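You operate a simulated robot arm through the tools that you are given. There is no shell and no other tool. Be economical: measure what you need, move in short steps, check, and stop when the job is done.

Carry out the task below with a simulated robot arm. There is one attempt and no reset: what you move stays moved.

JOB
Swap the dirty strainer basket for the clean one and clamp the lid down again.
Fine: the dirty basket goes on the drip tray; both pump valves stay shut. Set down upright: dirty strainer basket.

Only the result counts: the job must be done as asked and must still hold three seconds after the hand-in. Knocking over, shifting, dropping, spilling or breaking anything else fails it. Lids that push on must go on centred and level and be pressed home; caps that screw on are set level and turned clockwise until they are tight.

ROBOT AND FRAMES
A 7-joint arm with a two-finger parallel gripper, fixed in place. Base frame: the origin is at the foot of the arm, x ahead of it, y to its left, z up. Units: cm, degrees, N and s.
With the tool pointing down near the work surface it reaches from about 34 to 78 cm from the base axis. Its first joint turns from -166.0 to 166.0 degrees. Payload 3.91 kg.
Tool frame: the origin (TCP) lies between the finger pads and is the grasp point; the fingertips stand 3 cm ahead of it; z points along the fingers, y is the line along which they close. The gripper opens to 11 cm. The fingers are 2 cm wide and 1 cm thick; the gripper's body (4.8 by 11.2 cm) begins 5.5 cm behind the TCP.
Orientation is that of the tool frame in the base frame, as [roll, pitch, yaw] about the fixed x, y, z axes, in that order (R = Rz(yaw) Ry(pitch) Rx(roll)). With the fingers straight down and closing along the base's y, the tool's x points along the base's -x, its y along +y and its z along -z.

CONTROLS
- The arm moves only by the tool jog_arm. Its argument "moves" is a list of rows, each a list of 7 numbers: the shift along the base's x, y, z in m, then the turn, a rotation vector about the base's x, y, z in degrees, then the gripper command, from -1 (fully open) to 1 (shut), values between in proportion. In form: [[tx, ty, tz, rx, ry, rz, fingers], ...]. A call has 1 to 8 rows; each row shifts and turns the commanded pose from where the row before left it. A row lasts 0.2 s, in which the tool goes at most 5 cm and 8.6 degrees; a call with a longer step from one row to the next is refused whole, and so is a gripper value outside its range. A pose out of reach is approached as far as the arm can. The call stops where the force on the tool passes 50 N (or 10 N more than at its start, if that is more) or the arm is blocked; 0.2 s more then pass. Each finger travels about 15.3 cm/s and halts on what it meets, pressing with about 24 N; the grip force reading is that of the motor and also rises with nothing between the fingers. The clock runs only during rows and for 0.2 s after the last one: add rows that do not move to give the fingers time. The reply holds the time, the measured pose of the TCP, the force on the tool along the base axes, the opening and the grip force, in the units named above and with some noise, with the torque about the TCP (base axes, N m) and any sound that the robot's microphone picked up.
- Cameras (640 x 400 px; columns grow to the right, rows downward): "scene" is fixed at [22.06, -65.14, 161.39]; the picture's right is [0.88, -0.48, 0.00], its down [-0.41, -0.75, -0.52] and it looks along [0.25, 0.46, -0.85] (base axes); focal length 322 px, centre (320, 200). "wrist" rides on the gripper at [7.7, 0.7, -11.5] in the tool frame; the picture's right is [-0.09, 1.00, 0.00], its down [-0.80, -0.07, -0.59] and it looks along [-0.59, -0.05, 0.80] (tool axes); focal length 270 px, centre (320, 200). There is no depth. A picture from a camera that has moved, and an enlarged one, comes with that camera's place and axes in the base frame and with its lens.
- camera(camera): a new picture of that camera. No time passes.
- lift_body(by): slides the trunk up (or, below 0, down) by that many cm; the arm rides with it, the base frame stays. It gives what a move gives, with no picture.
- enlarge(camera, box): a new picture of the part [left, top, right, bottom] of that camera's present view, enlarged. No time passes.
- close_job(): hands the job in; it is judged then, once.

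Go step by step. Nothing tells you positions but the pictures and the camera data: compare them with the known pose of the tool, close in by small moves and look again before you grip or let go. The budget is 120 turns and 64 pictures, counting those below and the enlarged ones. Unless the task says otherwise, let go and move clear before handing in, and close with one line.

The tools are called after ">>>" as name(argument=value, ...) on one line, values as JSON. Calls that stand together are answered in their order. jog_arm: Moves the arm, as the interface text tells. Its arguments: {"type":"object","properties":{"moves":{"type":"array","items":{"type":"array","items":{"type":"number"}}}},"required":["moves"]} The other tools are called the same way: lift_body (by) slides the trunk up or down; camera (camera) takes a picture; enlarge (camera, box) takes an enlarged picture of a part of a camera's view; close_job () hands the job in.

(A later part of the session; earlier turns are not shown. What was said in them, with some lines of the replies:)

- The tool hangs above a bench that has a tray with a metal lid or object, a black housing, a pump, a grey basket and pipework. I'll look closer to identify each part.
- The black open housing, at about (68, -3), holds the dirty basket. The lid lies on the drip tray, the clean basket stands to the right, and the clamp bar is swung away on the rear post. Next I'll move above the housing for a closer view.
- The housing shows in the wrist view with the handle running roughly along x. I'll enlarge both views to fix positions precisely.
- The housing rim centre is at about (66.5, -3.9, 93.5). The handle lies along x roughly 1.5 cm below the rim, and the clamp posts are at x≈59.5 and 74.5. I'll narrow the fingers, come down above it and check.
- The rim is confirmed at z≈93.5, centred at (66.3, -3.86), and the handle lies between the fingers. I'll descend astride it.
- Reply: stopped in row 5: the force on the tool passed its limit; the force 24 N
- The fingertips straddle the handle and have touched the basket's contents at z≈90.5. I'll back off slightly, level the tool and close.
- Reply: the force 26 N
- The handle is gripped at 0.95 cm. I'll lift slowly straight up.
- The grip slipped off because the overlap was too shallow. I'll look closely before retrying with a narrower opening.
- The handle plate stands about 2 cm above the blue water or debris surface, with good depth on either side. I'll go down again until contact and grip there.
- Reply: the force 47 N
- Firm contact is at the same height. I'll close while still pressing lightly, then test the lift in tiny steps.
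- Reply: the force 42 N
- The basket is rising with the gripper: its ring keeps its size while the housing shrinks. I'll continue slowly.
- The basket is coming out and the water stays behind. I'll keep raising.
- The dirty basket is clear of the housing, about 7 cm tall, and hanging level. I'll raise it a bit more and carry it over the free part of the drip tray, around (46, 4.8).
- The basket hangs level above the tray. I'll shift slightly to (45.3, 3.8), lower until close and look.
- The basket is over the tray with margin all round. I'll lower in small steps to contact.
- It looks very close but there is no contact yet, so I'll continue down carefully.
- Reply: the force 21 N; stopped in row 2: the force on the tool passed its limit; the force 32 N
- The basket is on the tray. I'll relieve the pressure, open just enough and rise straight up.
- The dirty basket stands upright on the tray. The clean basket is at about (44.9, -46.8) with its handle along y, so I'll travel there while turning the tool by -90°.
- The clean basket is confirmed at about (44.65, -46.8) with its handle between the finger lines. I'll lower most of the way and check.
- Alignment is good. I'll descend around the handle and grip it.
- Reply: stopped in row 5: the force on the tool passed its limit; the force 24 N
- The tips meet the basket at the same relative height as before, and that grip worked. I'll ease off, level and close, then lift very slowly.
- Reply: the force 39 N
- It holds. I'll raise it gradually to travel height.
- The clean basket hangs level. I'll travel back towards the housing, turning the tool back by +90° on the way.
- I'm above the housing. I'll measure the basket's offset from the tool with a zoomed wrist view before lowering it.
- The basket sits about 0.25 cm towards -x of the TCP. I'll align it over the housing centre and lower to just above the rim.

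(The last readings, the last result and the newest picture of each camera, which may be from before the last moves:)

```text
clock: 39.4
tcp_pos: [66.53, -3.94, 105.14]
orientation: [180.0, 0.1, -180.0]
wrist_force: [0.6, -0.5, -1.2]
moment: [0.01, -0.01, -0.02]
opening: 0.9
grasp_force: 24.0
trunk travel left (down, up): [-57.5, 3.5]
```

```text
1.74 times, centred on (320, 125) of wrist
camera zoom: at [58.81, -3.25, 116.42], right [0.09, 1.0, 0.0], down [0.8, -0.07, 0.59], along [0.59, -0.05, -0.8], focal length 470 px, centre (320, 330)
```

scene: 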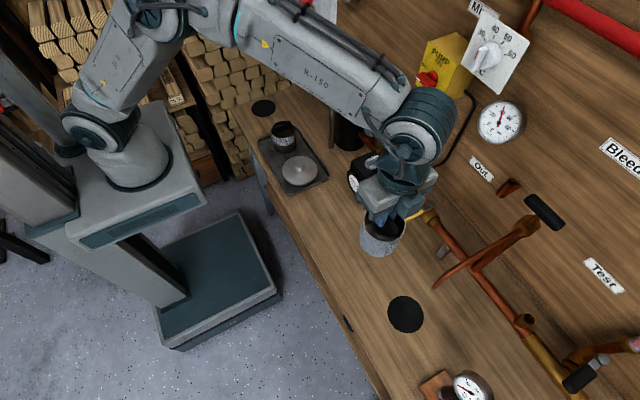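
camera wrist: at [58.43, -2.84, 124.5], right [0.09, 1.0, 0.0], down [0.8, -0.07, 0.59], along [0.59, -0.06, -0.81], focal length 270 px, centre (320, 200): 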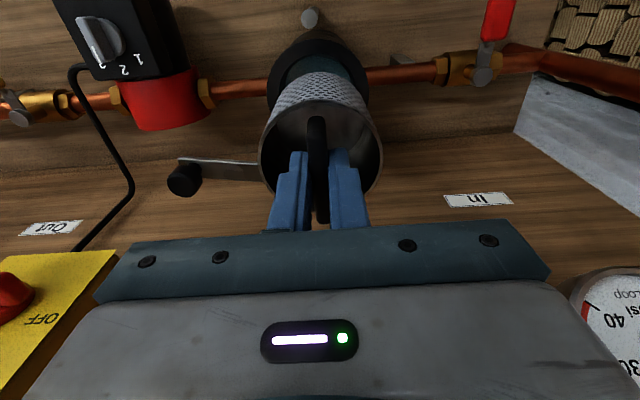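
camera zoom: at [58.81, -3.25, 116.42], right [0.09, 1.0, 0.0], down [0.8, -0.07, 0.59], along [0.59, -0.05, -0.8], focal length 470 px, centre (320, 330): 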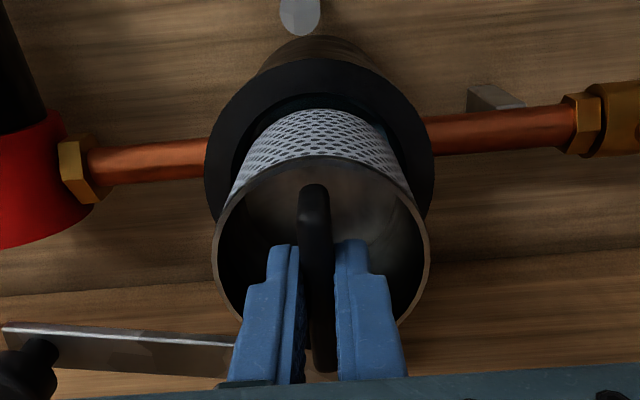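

It looks centred. I'll lower slowly into the housing.

>>> jog_arm(moves=[[0, 0.0005, -0.006, 0, 0, 0, 1], [0, 0, -0.006, 0, 0, 0, 1], [0, 0, -0.006, 0, 0, 0, 1], [0, 0, -0.006, 0, 0, 0, 1], [0, 0, -0.006, 0, 0, 0, 1], [0, 0, 0, 0, 0, 0, 1]])

>>> enlarge(camera="wrist", box=[230, 10, 410, 240])

```text
clock: 40.8
tcp_pos: [66.44, -3.8, 102.09]
orientation: [179.9, 0.0, -179.9]
wrist_force: [-0.3, 0.4, -1.2]
moment: [0.0, -0.01, 0.0]
opening: 0.92
grasp_force: 24.2
trunk travel left (down, up): [-57.5, 3.5]
```

```text
1.74 times, centred on (320, 125) of wrist
camera zoom: at [58.82, -3.2, 113.52], right [0.09, 1.0, 0.0], down [0.8, -0.07, 0.59], along [0.59, -0.05, -0.8], focal length 470 px, centre (320, 330)
```

zoom: 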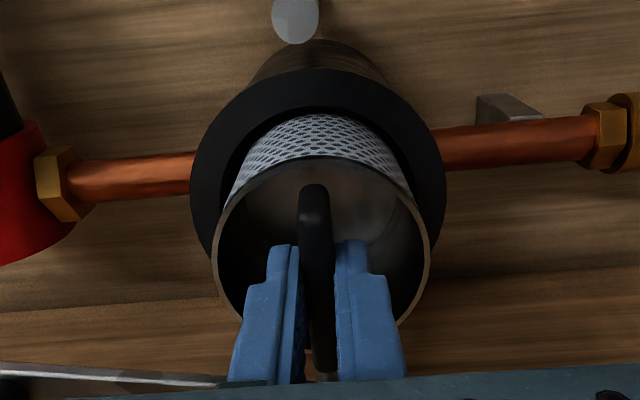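

It is entering cleanly, with no force. I'll continue.

>>> jog_arm(moves=[[0, 0, -0.008, 0, 0, 0, 1], [0, 0, -0.008, 0, 0, 0, 1], [0, 0, -0.008, 0, 0, 0, 1], [0, 0, -0.008, 0, 0, 0, 1], [0, 0, -0.008, 0, 0, 0, 1], [0, 0, -0.008, 0, 0, 0, 1], [0, 0, -0.008, 0, 0, 0, 1], [0, 0, -0.008, 0, 0, 0, 1]])

>>> jog_arm(moves=[[0, 0, -0.006, 0, 0, 0, 1], [0, 0, -0.005, 0, 0, 0, 1], [0, 0, -0.004, 0, 0, 0, 1], [0, 0, -0.003, 0, 0, 0, 1], [0, 0, 0, 0, 0, 0, 1]])

```text
clock: 42.6
tcp_pos: [66.63, -3.79, 95.8]
orientation: [179.8, -0.1, 180.0]
wrist_force: [-0.2, 0.5, -0.7]
moment: [-0.04, 0.04, -0.01]
opening: 0.89
grasp_force: 23.6
trunk travel left (down, up): [-57.5, 3.5]
```

```text
clock: 43.8
tcp_pos: [66.43, -3.97, 93.99]
orientation: [179.9, 0.0, -180.0]
wrist_force: [0.6, 0.0, -0.3]
moment: [-0.02, 0.01, -0.09]
opening: 0.92
grasp_force: 23.9
trunk travel left (down, up): [-57.5, 3.5]
```

>>> jog_arm(moves=[[0, 0, -0.003, 0, 0, 0, 1], [0, 0, -0.003, 0, 0, 0, 1], [0, 0, 0, 0, 0, 0, 1]])

>>> enlarge(camera="wrist", box=[200, 60, 440, 240])

```text
clock: 44.6
tcp_pos: [66.52, -3.91, 93.52]
orientation: [179.9, 0.1, 179.9]
wrist_force: [-1.5, -0.5, 12.6]
moment: [0.02, 0.48, 0.0]
opening: 0.93
grasp_force: 24.4
trunk travel left (down, up): [-57.5, 3.5]
```

```text
2.22 times, centred on (320, 150) of wrist
camera zoom: at [58.75, -3.25, 104.97], right [0.09, 1.0, 0.0], down [0.8, -0.07, 0.6], along [0.59, -0.05, -0.8], focal length 601 px, centre (320, 311)
```

zoom: 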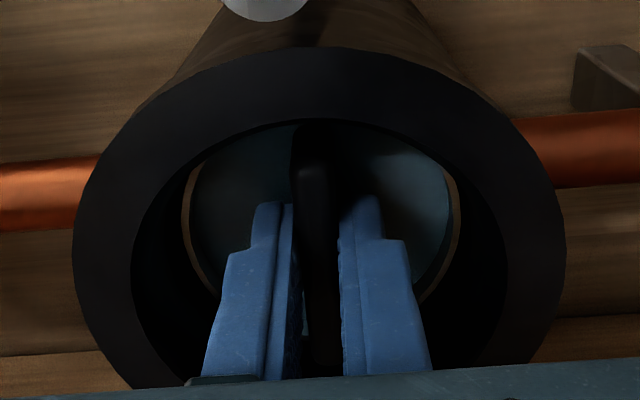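

The basket is seated at the same depth as the dirty one was. I'll release it and rise straight up.

>>> jog_arm(moves=[[0, 0, 0.001, 0, 0, 0, 1], [0, 0, 0, 0, 0, 0, 0.6], [0, 0, 0, 0, 0, 0, 0.6], [0, 0, 0.005, 0, 0, 0, 0.6], [0, 0, 0.02, 0, 0, 0, 0.6], [0, 0, 0.03, 0, 0, 0, 0.6], [0, 0, 0.04, 0, 0, 0, 0.6], [0, 0, 0.04, 0, 0, 0, 0.6]])

>>> enlarge(camera="scene", box=[250, 60, 430, 210])

```text
clock: 46.4
tcp_pos: [66.42, -4.05, 106.99]
orientation: [179.9, 0.0, 179.9]
wrist_force: [-0.1, -0.1, -0.2]
moment: [0.01, -0.05, 0.01]
opening: 2.22
grasp_force: 0.1
trunk travel left (down, up): [-57.5, 3.5]
```

```text
2.67 times, centred on (340, 135) of scene
camera zoom: at [22.06, -65.14, 161.39], right [0.88, -0.48, 0.0], down [-0.41, -0.75, -0.52], along [0.25, 0.46, -0.85], focal length 857 px, centre (267, 373)
```

zoom: 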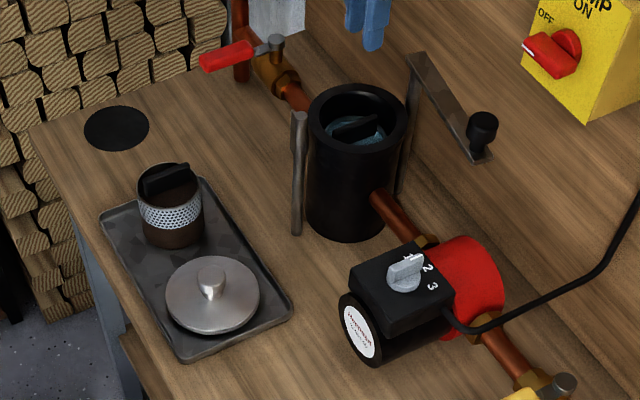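

The clean basket is in. Now the lid: I'll move over the tray at about (45, -8.3) and look from above.

>>> jog_arm(moves=[[-0.04, -0.007, 0, 0, 0, 0, 0.2], [-0.045, -0.01, 0, 0, 0, 0, 0.2], [-0.045, -0.01, 0, 0, 0, 0, 0.2], [-0.045, -0.01, 0, 0, 0, 0, 0.2], [-0.04, -0.006, -0.01, 0, 0, 0, 0.2], [0, 0, -0.03, 0, 0, 0, 0.2], [0, 0, -0.04, 0, 0, 0, 0.2], [0, 0, 0, 0, 0, 0, 0.2]])

>>> camera(camera="wrist")

```text
clock: 48.2
tcp_pos: [44.86, -8.29, 99.07]
orientation: [179.9, 0.1, -179.9]
wrist_force: [-0.2, -0.8, -0.2]
moment: [0.01, 0.02, 0.02]
opening: 4.4
grasp_force: 0.0
trunk travel left (down, up): [-57.5, 3.5]
```

```text
22 pictures are left
camera wrist: at [37.26, -7.6, 110.46], right [0.09, 1.0, 0.0], down [0.8, -0.07, 0.59], along [0.59, -0.05, -0.8], focal length 270 px, centre (320, 200)
```

wrist: 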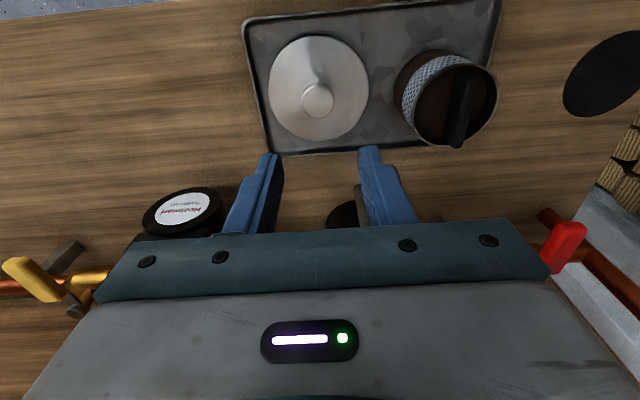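

The lid is centred at about (44.95, -8.4) and lies under the tool. I'll descend with open fingers around the knob, with small last steps.

>>> jog_arm(moves=[[0.001, -0.001, -0.04, 0, 0, 0, 0.2], [0, 0, -0.04, 0, 0, 0, 0.2], [0, 0, -0.04, 0, 0, 0, 0.2], [0, 0, -0.02, 0, 0, 0, 0.2], [0, 0, 0, 0, 0, 0, 0.2]])

>>> jog_arm(moves=[[0, 0, -0.004, 0, 0, 0, 0.2], [0, 0, -0.003, 0, 0, 0, 0.2], [0, 0, -0.003, 0, 0, 0, 0.2], [0, 0, 0, 0, 0, 0, 0.2]])

>>> enlarge(camera="scene", box=[250, 110, 350, 200])

```text
clock: 49.4
tcp_pos: [45.22, -8.3, 85.04]
orientation: [180.0, 0.0, 180.0]
wrist_force: [0.7, -0.4, -0.2]
moment: [-0.02, 0.0, -0.02]
opening: 4.4
grasp_force: 0.1
trunk travel left (down, up): [-57.5, 3.5]
```

```text
clock: 50.4
tcp_pos: [45.13, -8.38, 84.1]
orientation: [179.9, 0.0, 180.0]
wrist_force: [-0.1, -0.7, 0.4]
moment: [0.03, 0.03, 0.02]
opening: 4.38
grasp_force: 0.0
trunk travel left (down, up): [-57.5, 3.5]
```

```text
4.44 times, centred on (300, 155) of scene
camera zoom: at [22.06, -65.14, 161.39], right [0.88, -0.48, 0.0], down [-0.41, -0.75, -0.52], along [0.25, 0.46, -0.85], focal length 1429 px, centre (409, 400)
```

zoom: 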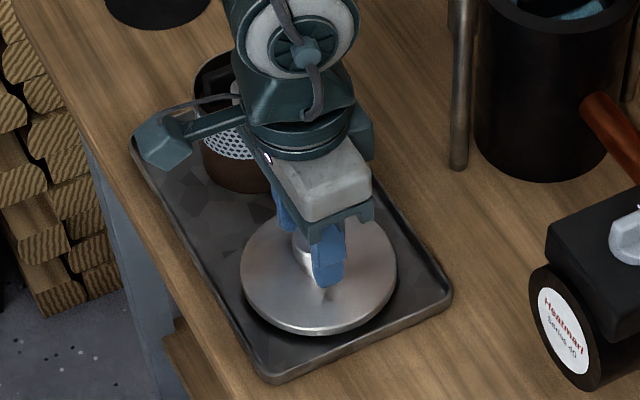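

The fingers straddle the knob with tips just above the lid. I'll make a few more millimetres to light contact.

>>> jog_arm(moves=[[0, 0, -0.003, 0, 0, 0, 0.2], [0, 0, -0.002, 0, 0, 0, 0.2], [0, 0, 0, 0, 0, 0, 0.2]])

>>> jog_arm(moves=[[0, 0, -0.003, 0, 0, 0, 0.2], [0, 0, -0.002, 0, 0, 0, 0.2], [0, 0, 0, 0, 0, 0, 0.2]])

```text
clock: 51.2
tcp_pos: [45.08, -8.3, 83.52]
orientation: [179.9, 0.0, -179.9]
wrist_force: [-0.6, 0.3, -0.9]
moment: [0.01, 0.03, 0.02]
opening: 4.37
grasp_force: 0.0
trunk travel left (down, up): [-57.5, 3.5]
```

```text
clock: 52.0
tcp_pos: [45.05, -8.28, 82.96]
orientation: [-180.0, 0.0, -180.0]
wrist_force: [0.1, -0.4, -0.1]
moment: [-0.01, 0.01, 0.0]
opening: 4.4
grasp_force: 0.0
trunk travel left (down, up): [-57.5, 3.5]
```

>>> jog_arm(moves=[[0, 0, -0.003, 0, 0, 0, 0.2], [0, 0, 0, 0, 0, 0, 0.2]])

>>> jog_arm(moves=[[0, 0, -0.002, 0, 0, 0, 0.2], [0, 0, 0, 0, 0, 0, 0.2]])

>>> enlarge(camera="wrist", box=[200, 60, 440, 240])

```text
clock: 52.6
tcp_pos: [45.11, -8.34, 82.75]
orientation: [179.9, 0.1, 180.0]
wrist_force: [0.2, -0.8, 11.9]
moment: [-0.15, 0.08, -0.03]
opening: 4.39
grasp_force: 0.1
trunk travel left (down, up): [-57.5, 3.5]
```

```text
clock: 53.2
tcp_pos: [45.23, -8.24, 82.77]
orientation: [-180.0, 0.4, -179.9]
wrist_force: [0.6, -0.9, 43.9]
moment: [0.0, 0.04, 0.02]
opening: 4.42
grasp_force: 0.0
trunk travel left (down, up): [-57.5, 3.5]
```

```text
2.22 times, centred on (320, 150) of wrist
camera zoom: at [37.36, -7.59, 94.1], right [0.09, 1.0, 0.0], down [0.8, -0.07, 0.6], along [0.6, -0.05, -0.8], focal length 601 px, centre (320, 311)
```

zoom: 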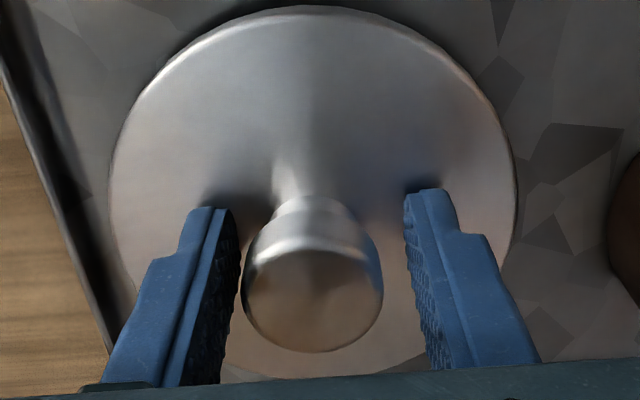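

The lid surface is at z≈79.75 and the knob is centred between the fingers. I'll lift 2 mm, close on the knob, then raise slowly.

>>> jog_arm(moves=[[0, 0, 0.004, 0, 0.4, 0, 0.2], [0, 0, 0, 0, 0, 0, 1], [0, 0, 0, 0, 0, 0, 1], [0, 0, 0, 0, 0, 0, 1]])

>>> jog_arm(moves=[[0, 0, 0.003, 0, 0, 0, 1], [0, 0, 0.004, 0, 0, 0, 1], [0, 0, 0.004, 0, 0, 0, 1], [0, 0, 0.004, 0, 0, 0, 1], [0, 0, 0.005, 0, 0, 0, 1]])

>>> camera(camera="wrist")

```text
clock: 54.2
tcp_pos: [44.96, -8.21, 82.82]
orientation: [179.9, -0.6, 180.0]
wrist_force: [0.4, -0.6, 0.3]
moment: [-0.1, -0.08, -0.02]
opening: 3.33
grasp_force: 24.2
trunk travel left (down, up): [-57.5, 3.5]
```

```text
clock: 55.4
tcp_pos: [45.08, -8.3, 85.05]
orientation: [180.0, -0.3, 180.0]
wrist_force: [-0.1, 0.1, -1.7]
moment: [0.02, -0.01, 0.01]
opening: 3.32
grasp_force: 24.0
trunk travel left (down, up): [-57.5, 3.5]
```

```text
19 pictures are left
camera wrist: at [37.53, -7.62, 96.33], right [0.09, 1.0, 0.0], down [0.81, -0.07, 0.59], along [0.59, -0.05, -0.81], focal length 270 px, centre (320, 200)
```

wrist: 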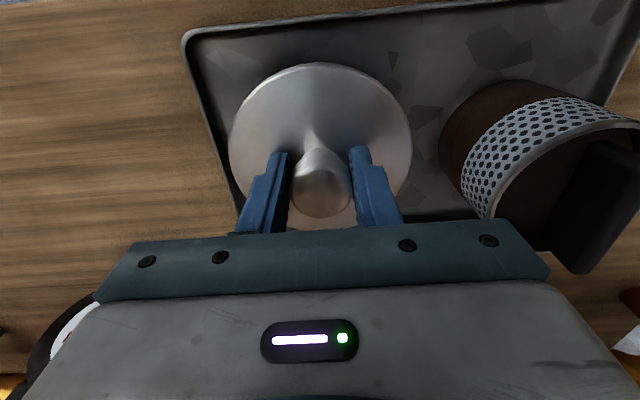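

The lid is held level. I'll raise it and carry it over the housing.

>>> jog_arm(moves=[[0, 0, 0.01, 0, 0, 0, 1], [0, 0, 0.02, 0, -0.3, 0, 1], [0, 0, 0.03, 0, 0, 0, 1], [0, 0, 0.03, 0, 0, 0, 1], [0, 0, 0.04, 0, 0, 0, 1], [0, 0, 0.04, 0, 0, 0, 1], [0, 0, 0.04, 0, 0, 0, 1], [0, 0, 0.01, 0, 0, 0, 1]])

>>> jog_arm(moves=[[0.02, 0.005, 0, 0, 0, 0, 1], [0.035, 0.008, 0, 0, 0, 0, 1], [0.04, 0.009, 0, 0, 0, 0, 1], [0.04, 0.009, 0, 0, 0, 0, 1], [0.035, 0.008, 0, 0, 0, 0, 1], [0.028, 0.006, 0, 0, 0, 0, 1], [0.015, 0, 0, 0, 0, 0, 1], [0, 0, 0, 0, 0, 0, 1]])

>>> enlarge(camera="wrist", box=[200, 10, 440, 240])

```text
clock: 57.2
tcp_pos: [45.03, -8.2, 106.91]
orientation: [179.9, 0.0, -179.9]
wrist_force: [-0.2, 0.1, -1.6]
moment: [0.02, -0.02, -0.01]
opening: 3.35
grasp_force: 23.6
trunk travel left (down, up): [-57.5, 3.5]
```

```text
clock: 59.0
tcp_pos: [66.47, -3.55, 106.8]
orientation: [179.9, -0.1, 180.0]
wrist_force: [-0.2, 0.7, -1.6]
moment: [0.0, -0.03, 0.0]
opening: 3.34
grasp_force: 23.6
trunk travel left (down, up): [-57.5, 3.5]
```

```text
1.74 times, centred on (320, 125) of wrist
camera zoom: at [58.8, -3.05, 118.25], right [0.09, 1.0, 0.0], down [0.8, -0.07, 0.59], along [0.59, -0.05, -0.81], focal length 470 px, centre (320, 330)
```

zoom: 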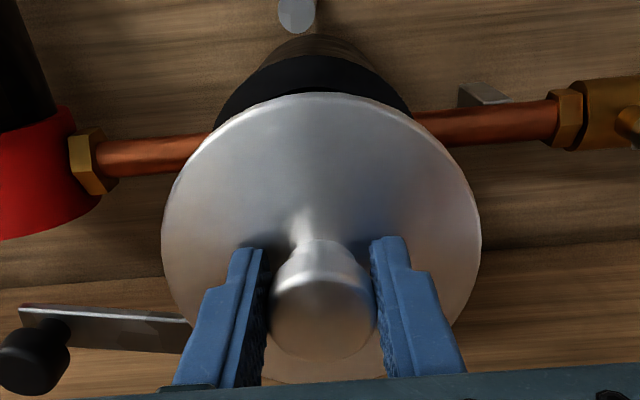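

Re-deriving by rim edges, the housing centre is at x≈67.0, midway between the posts, and the lid's centre is about 0.3 cm ahead of the TCP. I'll adjust and lower to just above the rim.

>>> jog_arm(moves=[[0.002, -0.0023, -0.02, 0, 0, 0, 1], [0, 0, -0.025, 0, 0, 0, 1], [0, 0, -0.02, 0, 0, 0, 1], [0, 0, 0, 0, 0, 0, 1]])

>>> enlarge(camera="wrist", box=[200, 10, 440, 240])

>>> enlarge(camera="scene", box=[310, 60, 410, 150])

```text
clock: 60.0
tcp_pos: [66.47, -4.17, 100.21]
orientation: [179.9, 0.0, 179.9]
wrist_force: [-0.5, 0.3, -1.7]
moment: [0.03, -0.03, 0.04]
opening: 3.33
grasp_force: 24.2
trunk travel left (down, up): [-57.5, 3.5]
```

```text
1.74 times, centred on (320, 125) of wrist
camera zoom: at [58.85, -3.47, 111.75], right [0.09, 1.0, 0.0], down [0.8, -0.07, 0.59], along [0.59, -0.05, -0.81], focal length 470 px, centre (320, 330)
```

zoom: 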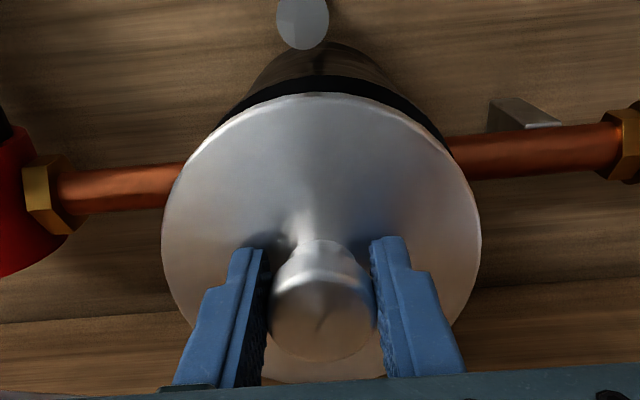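

```text
4.44 times, centred on (360, 105) of scene
camera zoom: at [22.06, -65.14, 161.39], right [0.88, -0.48, 0.0], down [-0.41, -0.75, -0.52], along [0.25, 0.46, -0.85], focal length 1429 px, centre (142, 622)
```

zoom: 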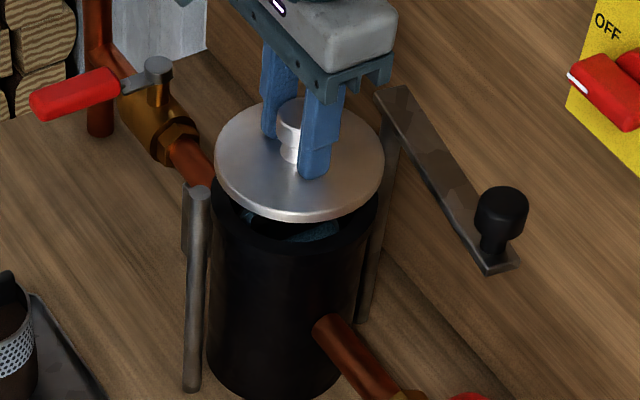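

The lid is nearly centred. I'll correct by about 0.5 mm in x and 1.5 mm in y, then lower in small steps to contact.

>>> jog_arm(moves=[[0.001, 0.0015, -0.008, 0, 0, 0, 1], [0, 0, -0.006, 0, 0, 0, 1], [0, 0, -0.005, 0, 0, 0, 1], [0, 0, 0, 0, 0, 0, 1]])

>>> enlarge(camera="scene", box=[320, 70, 400, 140])

```text
clock: 61.0
tcp_pos: [66.68, -3.82, 98.33]
orientation: [179.9, -0.1, -180.0]
wrist_force: [0.9, 0.6, -2.0]
moment: [0.02, 0.01, 0.01]
opening: 3.35
grasp_force: 24.2
trunk travel left (down, up): [-57.5, 3.5]
```

```text
5.71 times, centred on (360, 105) of scene
camera zoom: at [22.06, -65.14, 161.39], right [0.88, -0.48, 0.0], down [-0.41, -0.75, -0.52], along [0.25, 0.46, -0.85], focal length 1837 px, centre (91, 743)
```

zoom: 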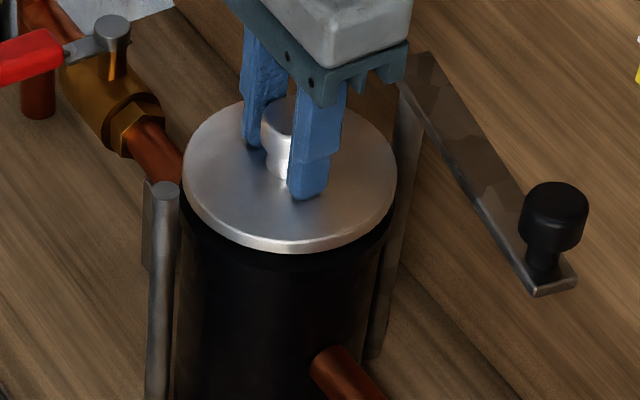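

>>> jog_arm(moves=[[0, 0, -0.003, 0, 0, 0, 1], [0, 0, -0.003, 0, 0, 0, 1], [0, 0, 0, 0, 0, 0, 1]])

>>> jog_arm(moves=[[0, 0, -0.003, 0, 0, 0, 1], [0, 0, -0.002, 0, 0, 0, 1], [0, 0, 0, 0, 0, 0, 1]])

```text
clock: 61.8
tcp_pos: [66.7, -3.84, 97.85]
orientation: [179.9, -0.1, -180.0]
wrist_force: [1.2, 0.4, -2.1]
moment: [0.01, 0.0, 0.0]
opening: 3.33
grasp_force: 23.6
trunk travel left (down, up): [-57.5, 3.5]
```

```text
clock: 62.6
tcp_pos: [66.69, -3.87, 97.45]
orientation: [179.8, 0.0, -180.0]
wrist_force: [1.6, 0.0, 2.2]
moment: [-0.04, 0.26, 0.02]
opening: 3.37
grasp_force: 24.4
trunk travel left (down, up): [-57.5, 3.5]
```

Contact is beginning. I'll check centring in both views before pressing.

>>> enlarge(camera="wrist", box=[200, 10, 440, 240])

>>> enlarge(camera="scene", box=[330, 80, 390, 130])

```text
1.74 times, centred on (320, 125) of wrist
camera zoom: at [59.05, -3.17, 108.84], right [0.09, 1.0, 0.0], down [0.8, -0.07, 0.59], along [0.59, -0.05, -0.8], focal length 470 px, centre (320, 330)
```

zoom: 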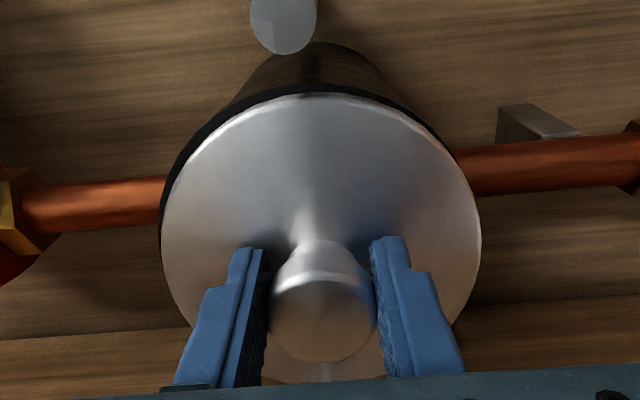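

```text
8.00 times, centred on (360, 105) of scene
camera zoom: at [22.06, -65.14, 161.39], right [0.88, -0.48, 0.0], down [-0.41, -0.75, -0.52], along [0.25, 0.46, -0.85], focal length 2572 px, centre (0, 960)
```

zoom: 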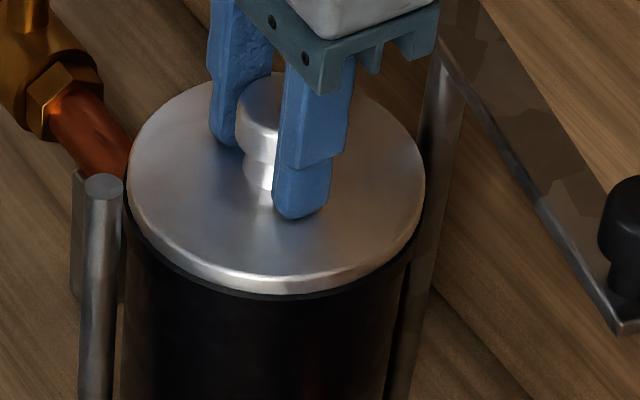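

The lid is centred within about 1 mm. I'll ease it by under a millimetre and press it down gently to see whether it goes home.

>>> jog_arm(moves=[[-0.0008, 0, 0.0005, 0, 0, 0, 1], [0, 0, -0.003, 0, 0, 0, 1], [0, 0, -0.002, 0, 0, 0, 1], [0, 0, 0, 0, 0, 0, 1]])

```text
clock: 63.6
tcp_pos: [66.62, -3.87, 97.26]
orientation: [-180.0, 0.4, -179.9]
wrist_force: [8.6, 0.6, 36.9]
moment: [-0.25, 0.57, 0.09]
opening: 3.37
grasp_force: 24.2
trunk travel left (down, up): [-57.5, 3.5]
```

It's firmly down on the rim, with 37 N and no further travel. I'll unload, open, and rise clear.

>>> jog_arm(moves=[[0.0004, 0, 0.002, 0, 0, 0, 1], [0, 0, 0, 0, 0, 0, 0.2], [0, 0, 0, 0, 0, 0, 0.2], [0, 0, 0.01, 0, 0, 0, 0.2], [0, 0, 0.03, 0, 0, 0, 0.2], [0, 0, 0.04, 0, 0, 0, 0.2], [0, 0, 0.04, 0, 0, 0, 0.2]])

>>> camera(camera="wrist")

>>> enlarge(camera="scene", box=[320, 70, 420, 150])

```text
clock: 65.2
tcp_pos: [66.59, -4.01, 109.16]
orientation: [180.0, -0.3, 180.0]
wrist_force: [0.1, -0.4, -0.3]
moment: [-0.01, 0.03, -0.03]
opening: 4.41
grasp_force: 0.0
trunk travel left (down, up): [-57.5, 3.5]
```

```text
12 pictures are left
camera wrist: at [58.89, -3.39, 120.51], right [0.09, 1.0, 0.0], down [0.8, -0.07, 0.59], along [0.59, -0.05, -0.81], focal length 270 px, centre (320, 200)
```

wrist: 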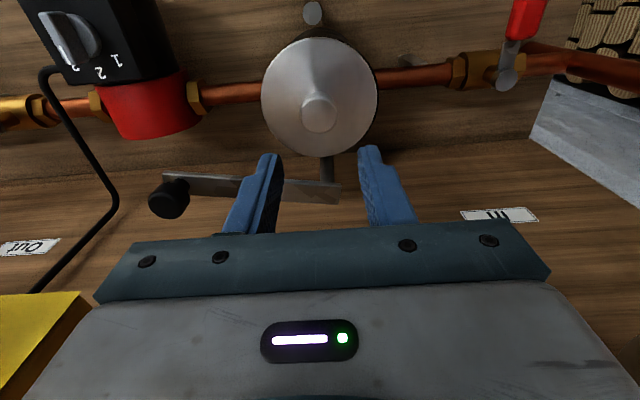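

```text
5.00 times, centred on (370, 110) of scene
camera zoom: at [22.06, -65.14, 161.39], right [0.88, -0.48, 0.0], down [-0.41, -0.75, -0.52], along [0.25, 0.46, -0.85], focal length 1607 px, centre (70, 650)
```

zoom: 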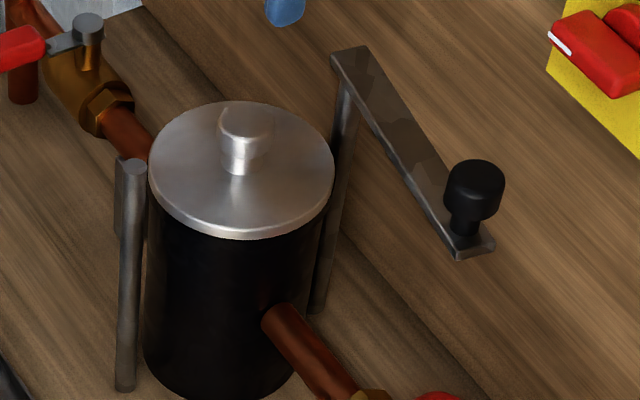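

The lid sits level and centred. The clamp bar's grip knob is at about (71.9, -18.1), top at z≈102, with its pivot at about (74.6, -3.8). I'll move above the knob with wider fingers.

>>> jog_arm(moves=[[0.01, -0.035, 0.01, 0, -0.3, 0, -0.2], [0.015, -0.036, 0, 0, 0, 0, -0.2], [0.014, -0.036, 0, 0, 0, 0, -0.2], [0.012, -0.034, 0, 0, 0, 0, -0.2], [0, 0, 0, 0, 0, 0, -0.2]])

>>> camera(camera="wrist")

```text
clock: 66.1
tcp_pos: [71.04, -14.26, 110.53]
orientation: [179.1, 0.1, -178.9]
wrist_force: [-5.7, 34.7, 3.8]
moment: [-3.74, -0.64, 0.18]
opening: 6.58
grasp_force: 0.0
trunk travel left (down, up): [-57.5, 3.5]
stopped in row 4: the force on the tool passed its limit (the readings are from after the stop); the commanded pose is now the measured one
```

```text
10 pictures are left
camera wrist: at [63.35, -13.92, 121.86], right [0.07, 1.0, 0.02], down [0.8, -0.06, 0.59], along [0.59, -0.03, -0.8], focal length 270 px, centre (320, 200)
```

wrist: 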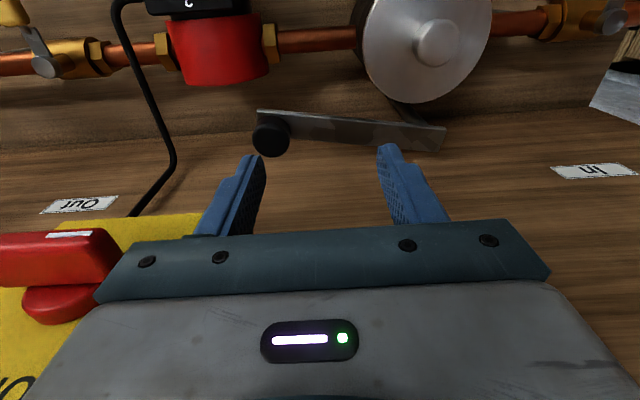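

The gripper body bumped the yellow pump-switch box or its lever, because the box hangs lower and closer than I assumed. I'll back away in +y at once and inspect the switch.

>>> jog_arm(moves=[[-0.005, 0.015, 0, 0, 0, 0, -0.2], [-0.01, 0.03, 0, 0.9, 0.1, -1.1, 0.5], [0, 0.03, 0, 0, 0, 0, 1], [0, 0, 0, 0, 0, 0, 1]])

>>> enlarge(camera="scene", box=[310, 20, 490, 150])

```text
clock: 67.1
tcp_pos: [69.58, -8.07, 110.32]
orientation: [178.3, -0.2, 179.3]
wrist_force: [0.5, 0.3, 0.5]
moment: [0.01, -0.01, 0.01]
opening: 0.0
grasp_force: 24.0
trunk travel left (down, up): [-57.5, 3.5]
```

```text
3.08 times, centred on (400, 85) of scene
camera zoom: at [22.06, -65.14, 161.39], right [0.88, -0.48, 0.0], down [-0.41, -0.75, -0.52], along [0.25, 0.46, -0.85], focal length 989 px, centre (74, 554)
```

zoom: 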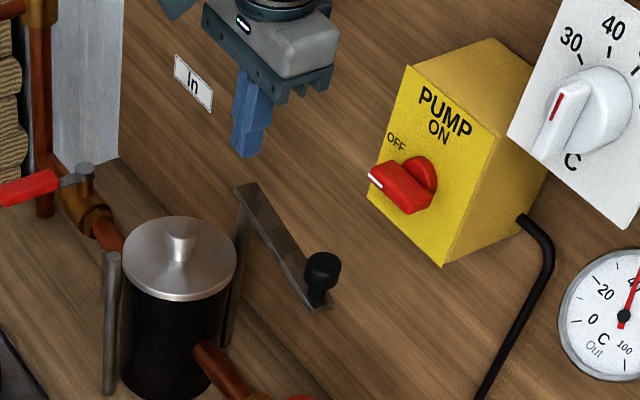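

The switch is still OFF and nothing has moved. I'll instead straddle the bar near its pivot with the tool turned -90°, which keeps clear of the box, and drag it away from the wall. First I'll turn at a safe place.

>>> jog_arm(moves=[[0, 0.005, 0, -1.7, -0.2, 0.7, 1], [0, 0, 0, 0, 0, -8.2, 0.5], [0, 0, 0, 0, 0, -8.2, 0.1], [0, 0, 0, 0, 0, -8.2, 0.1], [0, 0, 0, 0, 0, -8.2, 0.1], [0, 0, 0, 0, 0, -8.2, 0.1], [0, 0, 0, 0, 0, -8.2, 0.1], [0, 0, 0, 0, 0, -8.2, 0.1]])

>>> jog_arm(moves=[[0.01, -0.005, 0, 0, 0, -8.2, 0.1], [0.01, -0.005, 0, 0, 0, -8.2, 0.1], [0.01, -0.005, 0, 0, 0, -8.2, 0.1], [0.012, -0.005, 0, 0, 0, -8, 0.1], [0, 0, 0, 0, 0, 0, 0.1]])

>>> camera(camera="wrist")

```text
clock: 68.9
tcp_pos: [69.54, -7.41, 110.16]
orientation: [-180.0, 0.1, 122.5]
wrist_force: [-0.8, 0.2, 0.4]
moment: [-0.01, 0.0, -0.01]
opening: 4.91
grasp_force: 0.0
trunk travel left (down, up): [-57.5, 3.5]
```

```text
clock: 70.1
tcp_pos: [73.84, -9.48, 110.27]
orientation: [-179.9, 0.0, 90.0]
wrist_force: [0.6, -0.3, -0.9]
moment: [0.01, 0.01, -0.04]
opening: 4.96
grasp_force: 0.0
trunk travel left (down, up): [-57.5, 3.5]
```

```text
8 pictures are left
camera wrist: at [74.43, -1.79, 121.58], right [1.0, -0.09, 0.0], down [-0.07, -0.8, 0.59], along [-0.05, -0.59, -0.8], focal length 270 px, centre (320, 200)
```

wrist: 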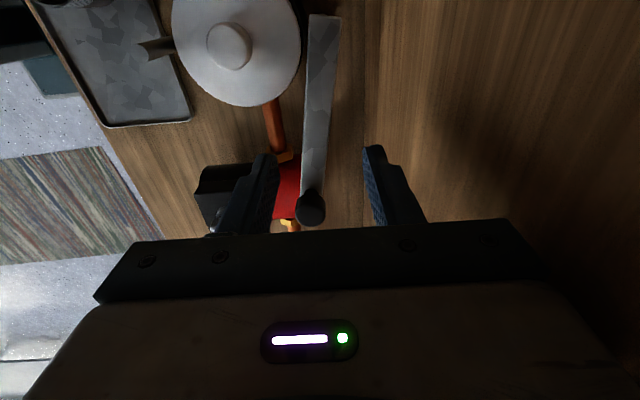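

The bar passes between the fingers at this spot, centred at x≈73.6. I'll lower straight down so the tips straddle it.

>>> jog_arm(moves=[[0, 0, -0.03, 0, 0, 0, 0.1], [0, 0, -0.03, 0, 0, 0, 0.1], [0, 0, -0.025, 0, 0, 0, 0.1], [0, 0, -0.012, 0, 0, 0, 0.1], [0, 0, -0.01, 0, 0, 0, 0.1], [0, 0, 0, 0, 0, 0, 0.1]])

>>> jog_arm(moves=[[-0.008, 0, 0, 0, 0, 0, 0.1], [-0.008, 0, 0, 0, 0, 0, 0.1], [-0.008, 0, 0, 0, 0, 0, 0.1], [-0.008, 0, 0, 0, 0, 0, 0.1]])

>>> enlarge(camera="scene", box=[310, 50, 430, 150])

```text
clock: 71.5
tcp_pos: [73.69, -9.39, 99.35]
orientation: [179.9, -0.1, 90.0]
wrist_force: [-0.1, -0.3, -0.6]
moment: [0.0, -0.04, -0.02]
opening: 4.94
grasp_force: 0.1
trunk travel left (down, up): [-57.5, 3.5]
```

```text
clock: 72.5
tcp_pos: [70.56, -9.47, 99.55]
orientation: [179.9, 0.0, 90.1]
wrist_force: [-0.3, 0.6, 0.1]
moment: [0.02, 0.02, 0.0]
opening: 4.99
grasp_force: 0.4
trunk travel left (down, up): [-57.5, 3.5]
```

```text
4.00 times, centred on (370, 100) of scene
camera zoom: at [22.06, -65.14, 161.39], right [0.88, -0.48, 0.0], down [-0.41, -0.75, -0.52], along [0.25, 0.46, -0.85], focal length 1286 px, centre (120, 600)
```

zoom: 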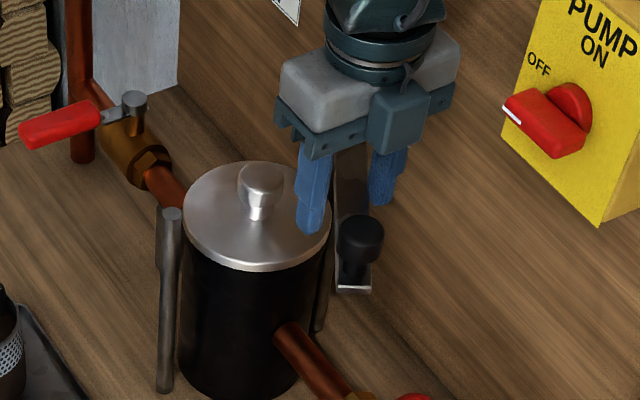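

The bar swings freely. I'll keep dragging it in -x at constant y.

>>> jog_arm(moves=[[-0.01, 0, 0, 0, 0, 0, 0.1], [-0.01, 0, 0, 0, 0, 0, 0.1], [-0.01, 0, 0, 0, 0, 0, 0.1], [-0.01, 0, 0, 0, 0, 0, 0.1], [-0.01, 0, 0, 0, 0, 0, 0.1], [-0.005, 0, 0, 0, 0, 0, 0.1]])

>>> enlarge(camera="scene", box=[310, 50, 430, 150])

```text
clock: 73.3
tcp_pos: [69.03, -9.9, 99.58]
orientation: [178.5, 0.2, 89.4]
wrist_force: [41.6, -8.6, -16.4]
moment: [-0.06, -0.18, -2.83]
opening: 4.97
grasp_force: 45.1
trunk travel left (down, up): [-57.5, 3.5]
stopped in row 4: the force on the tool passed its limit (the readings are from after the stop); the commanded pose is now the measured one
```

```text
4.00 times, centred on (370, 100) of scene
camera zoom: at [22.06, -65.14, 161.39], right [0.88, -0.48, 0.0], down [-0.41, -0.75, -0.52], along [0.25, 0.46, -0.85], focal length 1286 px, centre (120, 600)
```

zoom: 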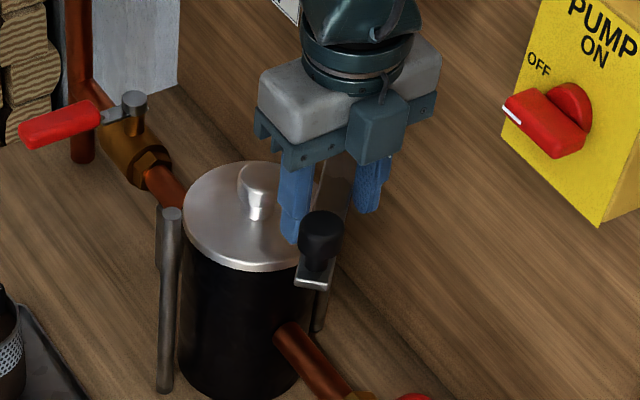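

The bar wedged between the fingers because the gap is too narrow for its present angle of about 45°. I'll open wider so that only the rear finger pushes, and level the tool.

>>> jog_arm(moves=[[0.002, 0, 0, 0, 0, 0, -0.6], [0, 0, 0, 0, 0, 0, -0.6], [0, 0.002, 0, 0.2, 1.5, 0.6, -0.6], [-0.01, 0, 0, 0, 0, 0, -0.6], [-0.01, 0, 0, 0, 0, 0, -0.6]])

>>> jog_arm(moves=[[-0.01, 0, 0, 0, 0, 0, -0.6], [-0.01, 0, 0, 0, 0, 0, -0.6], [-0.01, 0, 0, 0, 0, 0, -0.6], [-0.01, 0, 0, 0, 0, 0, -0.6]])

>>> enlarge(camera="scene", box=[310, 50, 430, 150])

```text
clock: 74.5
tcp_pos: [66.35, -9.33, 99.91]
orientation: [-179.6, -0.1, 90.5]
wrist_force: [1.3, -0.5, 1.1]
moment: [0.05, -0.11, -0.02]
opening: 8.82
grasp_force: 0.2
trunk travel left (down, up): [-57.5, 3.5]
```

```text
clock: 75.5
tcp_pos: [62.21, -9.34, 99.98]
orientation: [-179.5, -0.1, 90.3]
wrist_force: [-0.2, 0.4, -1.3]
moment: [0.02, 0.02, -0.02]
opening: 8.81
grasp_force: 0.0
trunk travel left (down, up): [-57.5, 3.5]
```

```text
4.00 times, centred on (370, 100) of scene
camera zoom: at [22.06, -65.14, 161.39], right [0.88, -0.48, 0.0], down [-0.41, -0.75, -0.52], along [0.25, 0.46, -0.85], focal length 1286 px, centre (120, 600)
```

zoom: 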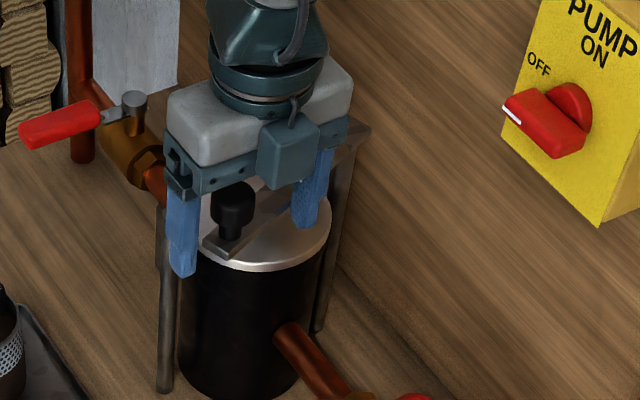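

The bar is now about 20° from closed, over the lid. I'll lift, close the fingers and come down on the -y side of the bar to push it home.

>>> jog_arm(moves=[[0, 0, 0.03, 0, 0, 0, -0.6], [0, 0, 0.04, 0, 0, 0, -0.6], [0.008, -0.02, 0, 0, 0, 0, 1], [0.008, -0.015, 0, 0, 0.4, 0, 1], [0, 0, 0, 0, 0, 0, 1], [0, 0, 0, 0, 0, 0, 1]])

>>> camera(camera="wrist")

```text
clock: 76.9
tcp_pos: [63.87, -12.74, 107.0]
orientation: [-179.3, 0.0, 90.5]
wrist_force: [0.0, 0.0, 0.2]
moment: [0.01, 0.0, -0.02]
opening: 0.0
grasp_force: 24.6
trunk travel left (down, up): [-57.5, 3.5]
```

```text
4 pictures are left
camera wrist: at [64.71, -5.11, 118.33], right [1.0, -0.08, -0.01], down [-0.06, -0.8, 0.59], along [-0.06, -0.59, -0.8], focal length 270 px, centre (320, 200)
```

wrist: 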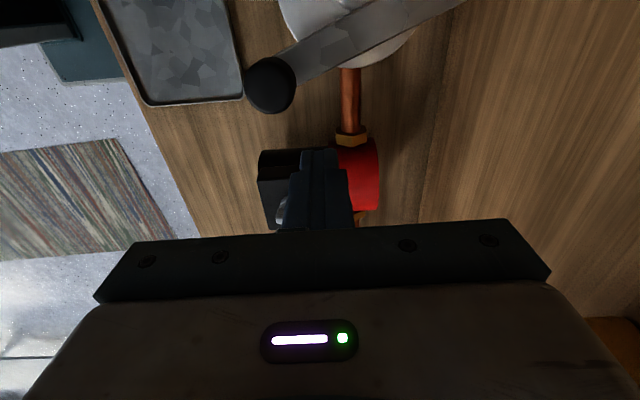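

The knob is at about (61.2, -8.6) and the fingers are clear on its -y side. I'll lower and push in +y.

>>> jog_arm(moves=[[0, 0, -0.03, 0, 0, 0, 1], [0, 0, -0.03, 0, 0, 0, 1], [0, 0, -0.015, 0, 0, 0, 1], [0, 0.01, 0, 0, 0, 0, 1], [0, 0.01, 0, 0, 0, 0, 1], [0, 0.008, 0, 0, 0, 0, 1], [0, 0.008, 0, 0, 0, 0, 1], [0, 0.008, 0, 0, 0, 0, 1]])

>>> jog_arm(moves=[[0, 0.006, 0, 0, 0, 0, 1], [0, 0.005, 0, 0, 0, 0, 1], [0, 0.005, 0, 0, 0, 0, 1]])

```text
clock: 78.7
tcp_pos: [63.85, -8.54, 99.41]
orientation: [-179.2, -0.1, 90.3]
wrist_force: [-1.0, -0.5, 0.1]
moment: [-0.04, 0.02, -0.01]
opening: 0.0
grasp_force: 24.2
trunk travel left (down, up): [-57.5, 3.5]
```

```text
clock: 79.5
tcp_pos: [63.91, -6.8, 99.46]
orientation: [-179.3, 0.0, 90.4]
wrist_force: [-0.1, -0.7, 0.2]
moment: [0.0, 0.0, 0.01]
opening: 0.01
grasp_force: 24.2
trunk travel left (down, up): [-57.5, 3.5]
```

>>> jog_arm(moves=[[0, 0.004, 0, 0, 0, 0, 1], [0, 0.003, 0, 0, 0, 0, 1], [0, 0, 0, 0, 0, 0, 1]])

>>> enlarge(camera="scene", box=[310, 60, 410, 150])

```text
clock: 80.3
tcp_pos: [63.8, -6.18, 99.45]
orientation: [-179.2, -0.1, 90.4]
wrist_force: [-0.1, -2.9, -0.7]
moment: [-0.07, -0.01, -0.01]
opening: 0.01
grasp_force: 24.8
trunk travel left (down, up): [-57.5, 3.5]
```

```text
4.44 times, centred on (360, 105) of scene
camera zoom: at [22.06, -65.14, 161.39], right [0.88, -0.48, 0.0], down [-0.41, -0.75, -0.52], along [0.25, 0.46, -0.85], focal length 1429 px, centre (142, 622)
```

zoom: 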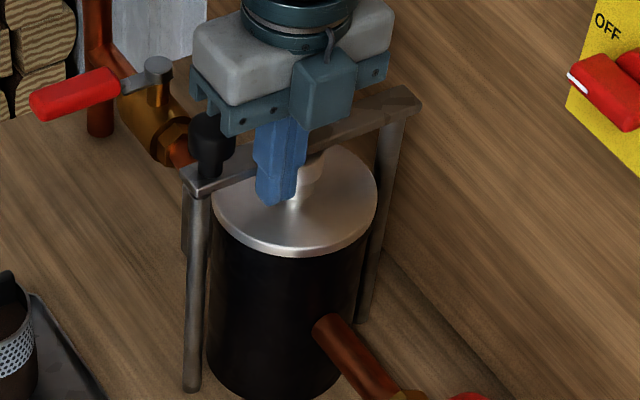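

The bar is now over the front post and the force is starting to rise. I'll push a little further until it clearly stops.

>>> jog_arm(moves=[[0, 0.003, 0, 0, 0, 0, 1], [0, 0, 0, 0, 0, 0, 1]])

>>> jog_arm(moves=[[0, 0.003, 0, 0, 0, 0, 1], [0, 0, 0, 0, 0, 0, 1]])

```text
clock: 80.9
tcp_pos: [63.75, -6.13, 99.41]
orientation: [-179.1, -0.1, 90.3]
wrist_force: [-1.6, -13.1, -2.3]
moment: [-0.25, -0.03, -0.04]
opening: 0.0
grasp_force: 23.8
trunk travel left (down, up): [-57.5, 3.5]
```

```text
clock: 81.5
tcp_pos: [63.91, -5.97, 99.52]
orientation: [-179.2, -0.1, 90.2]
wrist_force: [-4.4, -27.0, -3.1]
moment: [-0.49, 0.06, -0.02]
opening: 0.02
grasp_force: 24.4
trunk travel left (down, up): [-57.5, 3.5]
```

The bar is firmly against its stop, with resistance growing and no travel. I'll back off, rise and inspect.

>>> jog_arm(moves=[[0, -0.01, 0, 0, 0, 0, 1], [0, -0.03, 0, 0, 0, 0, 1], [0, -0.02, 0.02, 0, 0, 0, 1], [-0.03, 0, 0.04, 0, 0, 0, 1], [-0.04, -0.01, 0.02, 0, 0, 0, 1], [-0.045, -0.01, 0, 0, 0, 0, 1], [-0.04, 0, 0, 0, 0, 0, 1]])

>>> enlarge(camera="scene", box=[310, 60, 410, 150])

```text
clock: 83.1
tcp_pos: [48.3, -13.75, 107.63]
orientation: [-179.2, 0.0, 90.4]
wrist_force: [-0.8, -0.1, -0.5]
moment: [-0.05, -0.01, 0.02]
opening: 0.0
grasp_force: 24.5
trunk travel left (down, up): [-57.5, 3.5]
```

```text
4.44 times, centred on (360, 105) of scene
camera zoom: at [22.06, -65.14, 161.39], right [0.88, -0.48, 0.0], down [-0.41, -0.75, -0.52], along [0.25, 0.46, -0.85], focal length 1429 px, centre (142, 622)
```

zoom: 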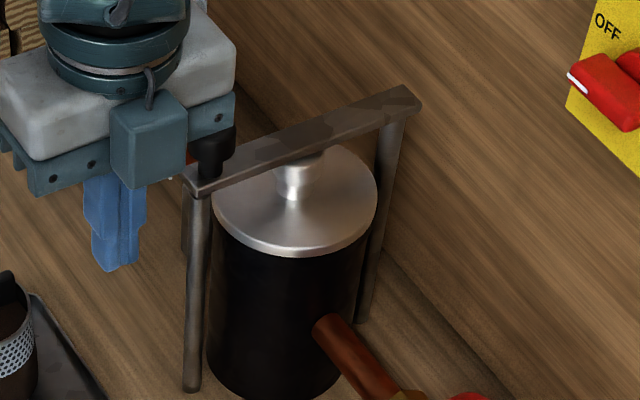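

The bar lies across both posts above the lid knob. I'll move clear and take a last overall look.

>>> jog_arm(moves=[[-0.04, -0.02, 0.03, 0, 0, 0, 0.5], [-0.04, -0.03, 0.02, 0, 0, 0, 0], [-0.02, -0.03, 0.02, 0, 0, 0, 0], [0, -0.03, 0, 0, 0, 0, 0]])

>>> camera(camera="scene")

```text
refused: row 1 steps farther than a row can; nothing moved
```

```text
1 pictures are left
```

scene: 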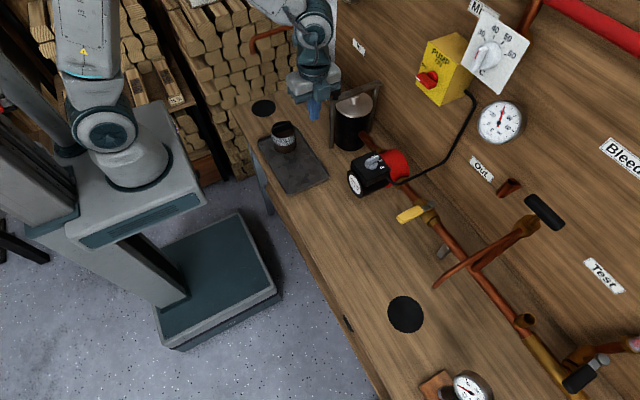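

Everything is in place: the dirty basket is upright on the tray, the lid is on, the clamp is across, both valves are shut and the pump is off. The tool is already clear, so I'll hand in.

>>> close_job()

```text
The job is handed in.
```

The clean basket is seated in the strainer, the lid is on with the clamp bar swung across to its stop, the dirty basket stands upright on the drip tray, and both valves are still shut. On the way the gripper bumped the pump-switch box or its lever once, but the switch stayed at OFF and nothing moved.
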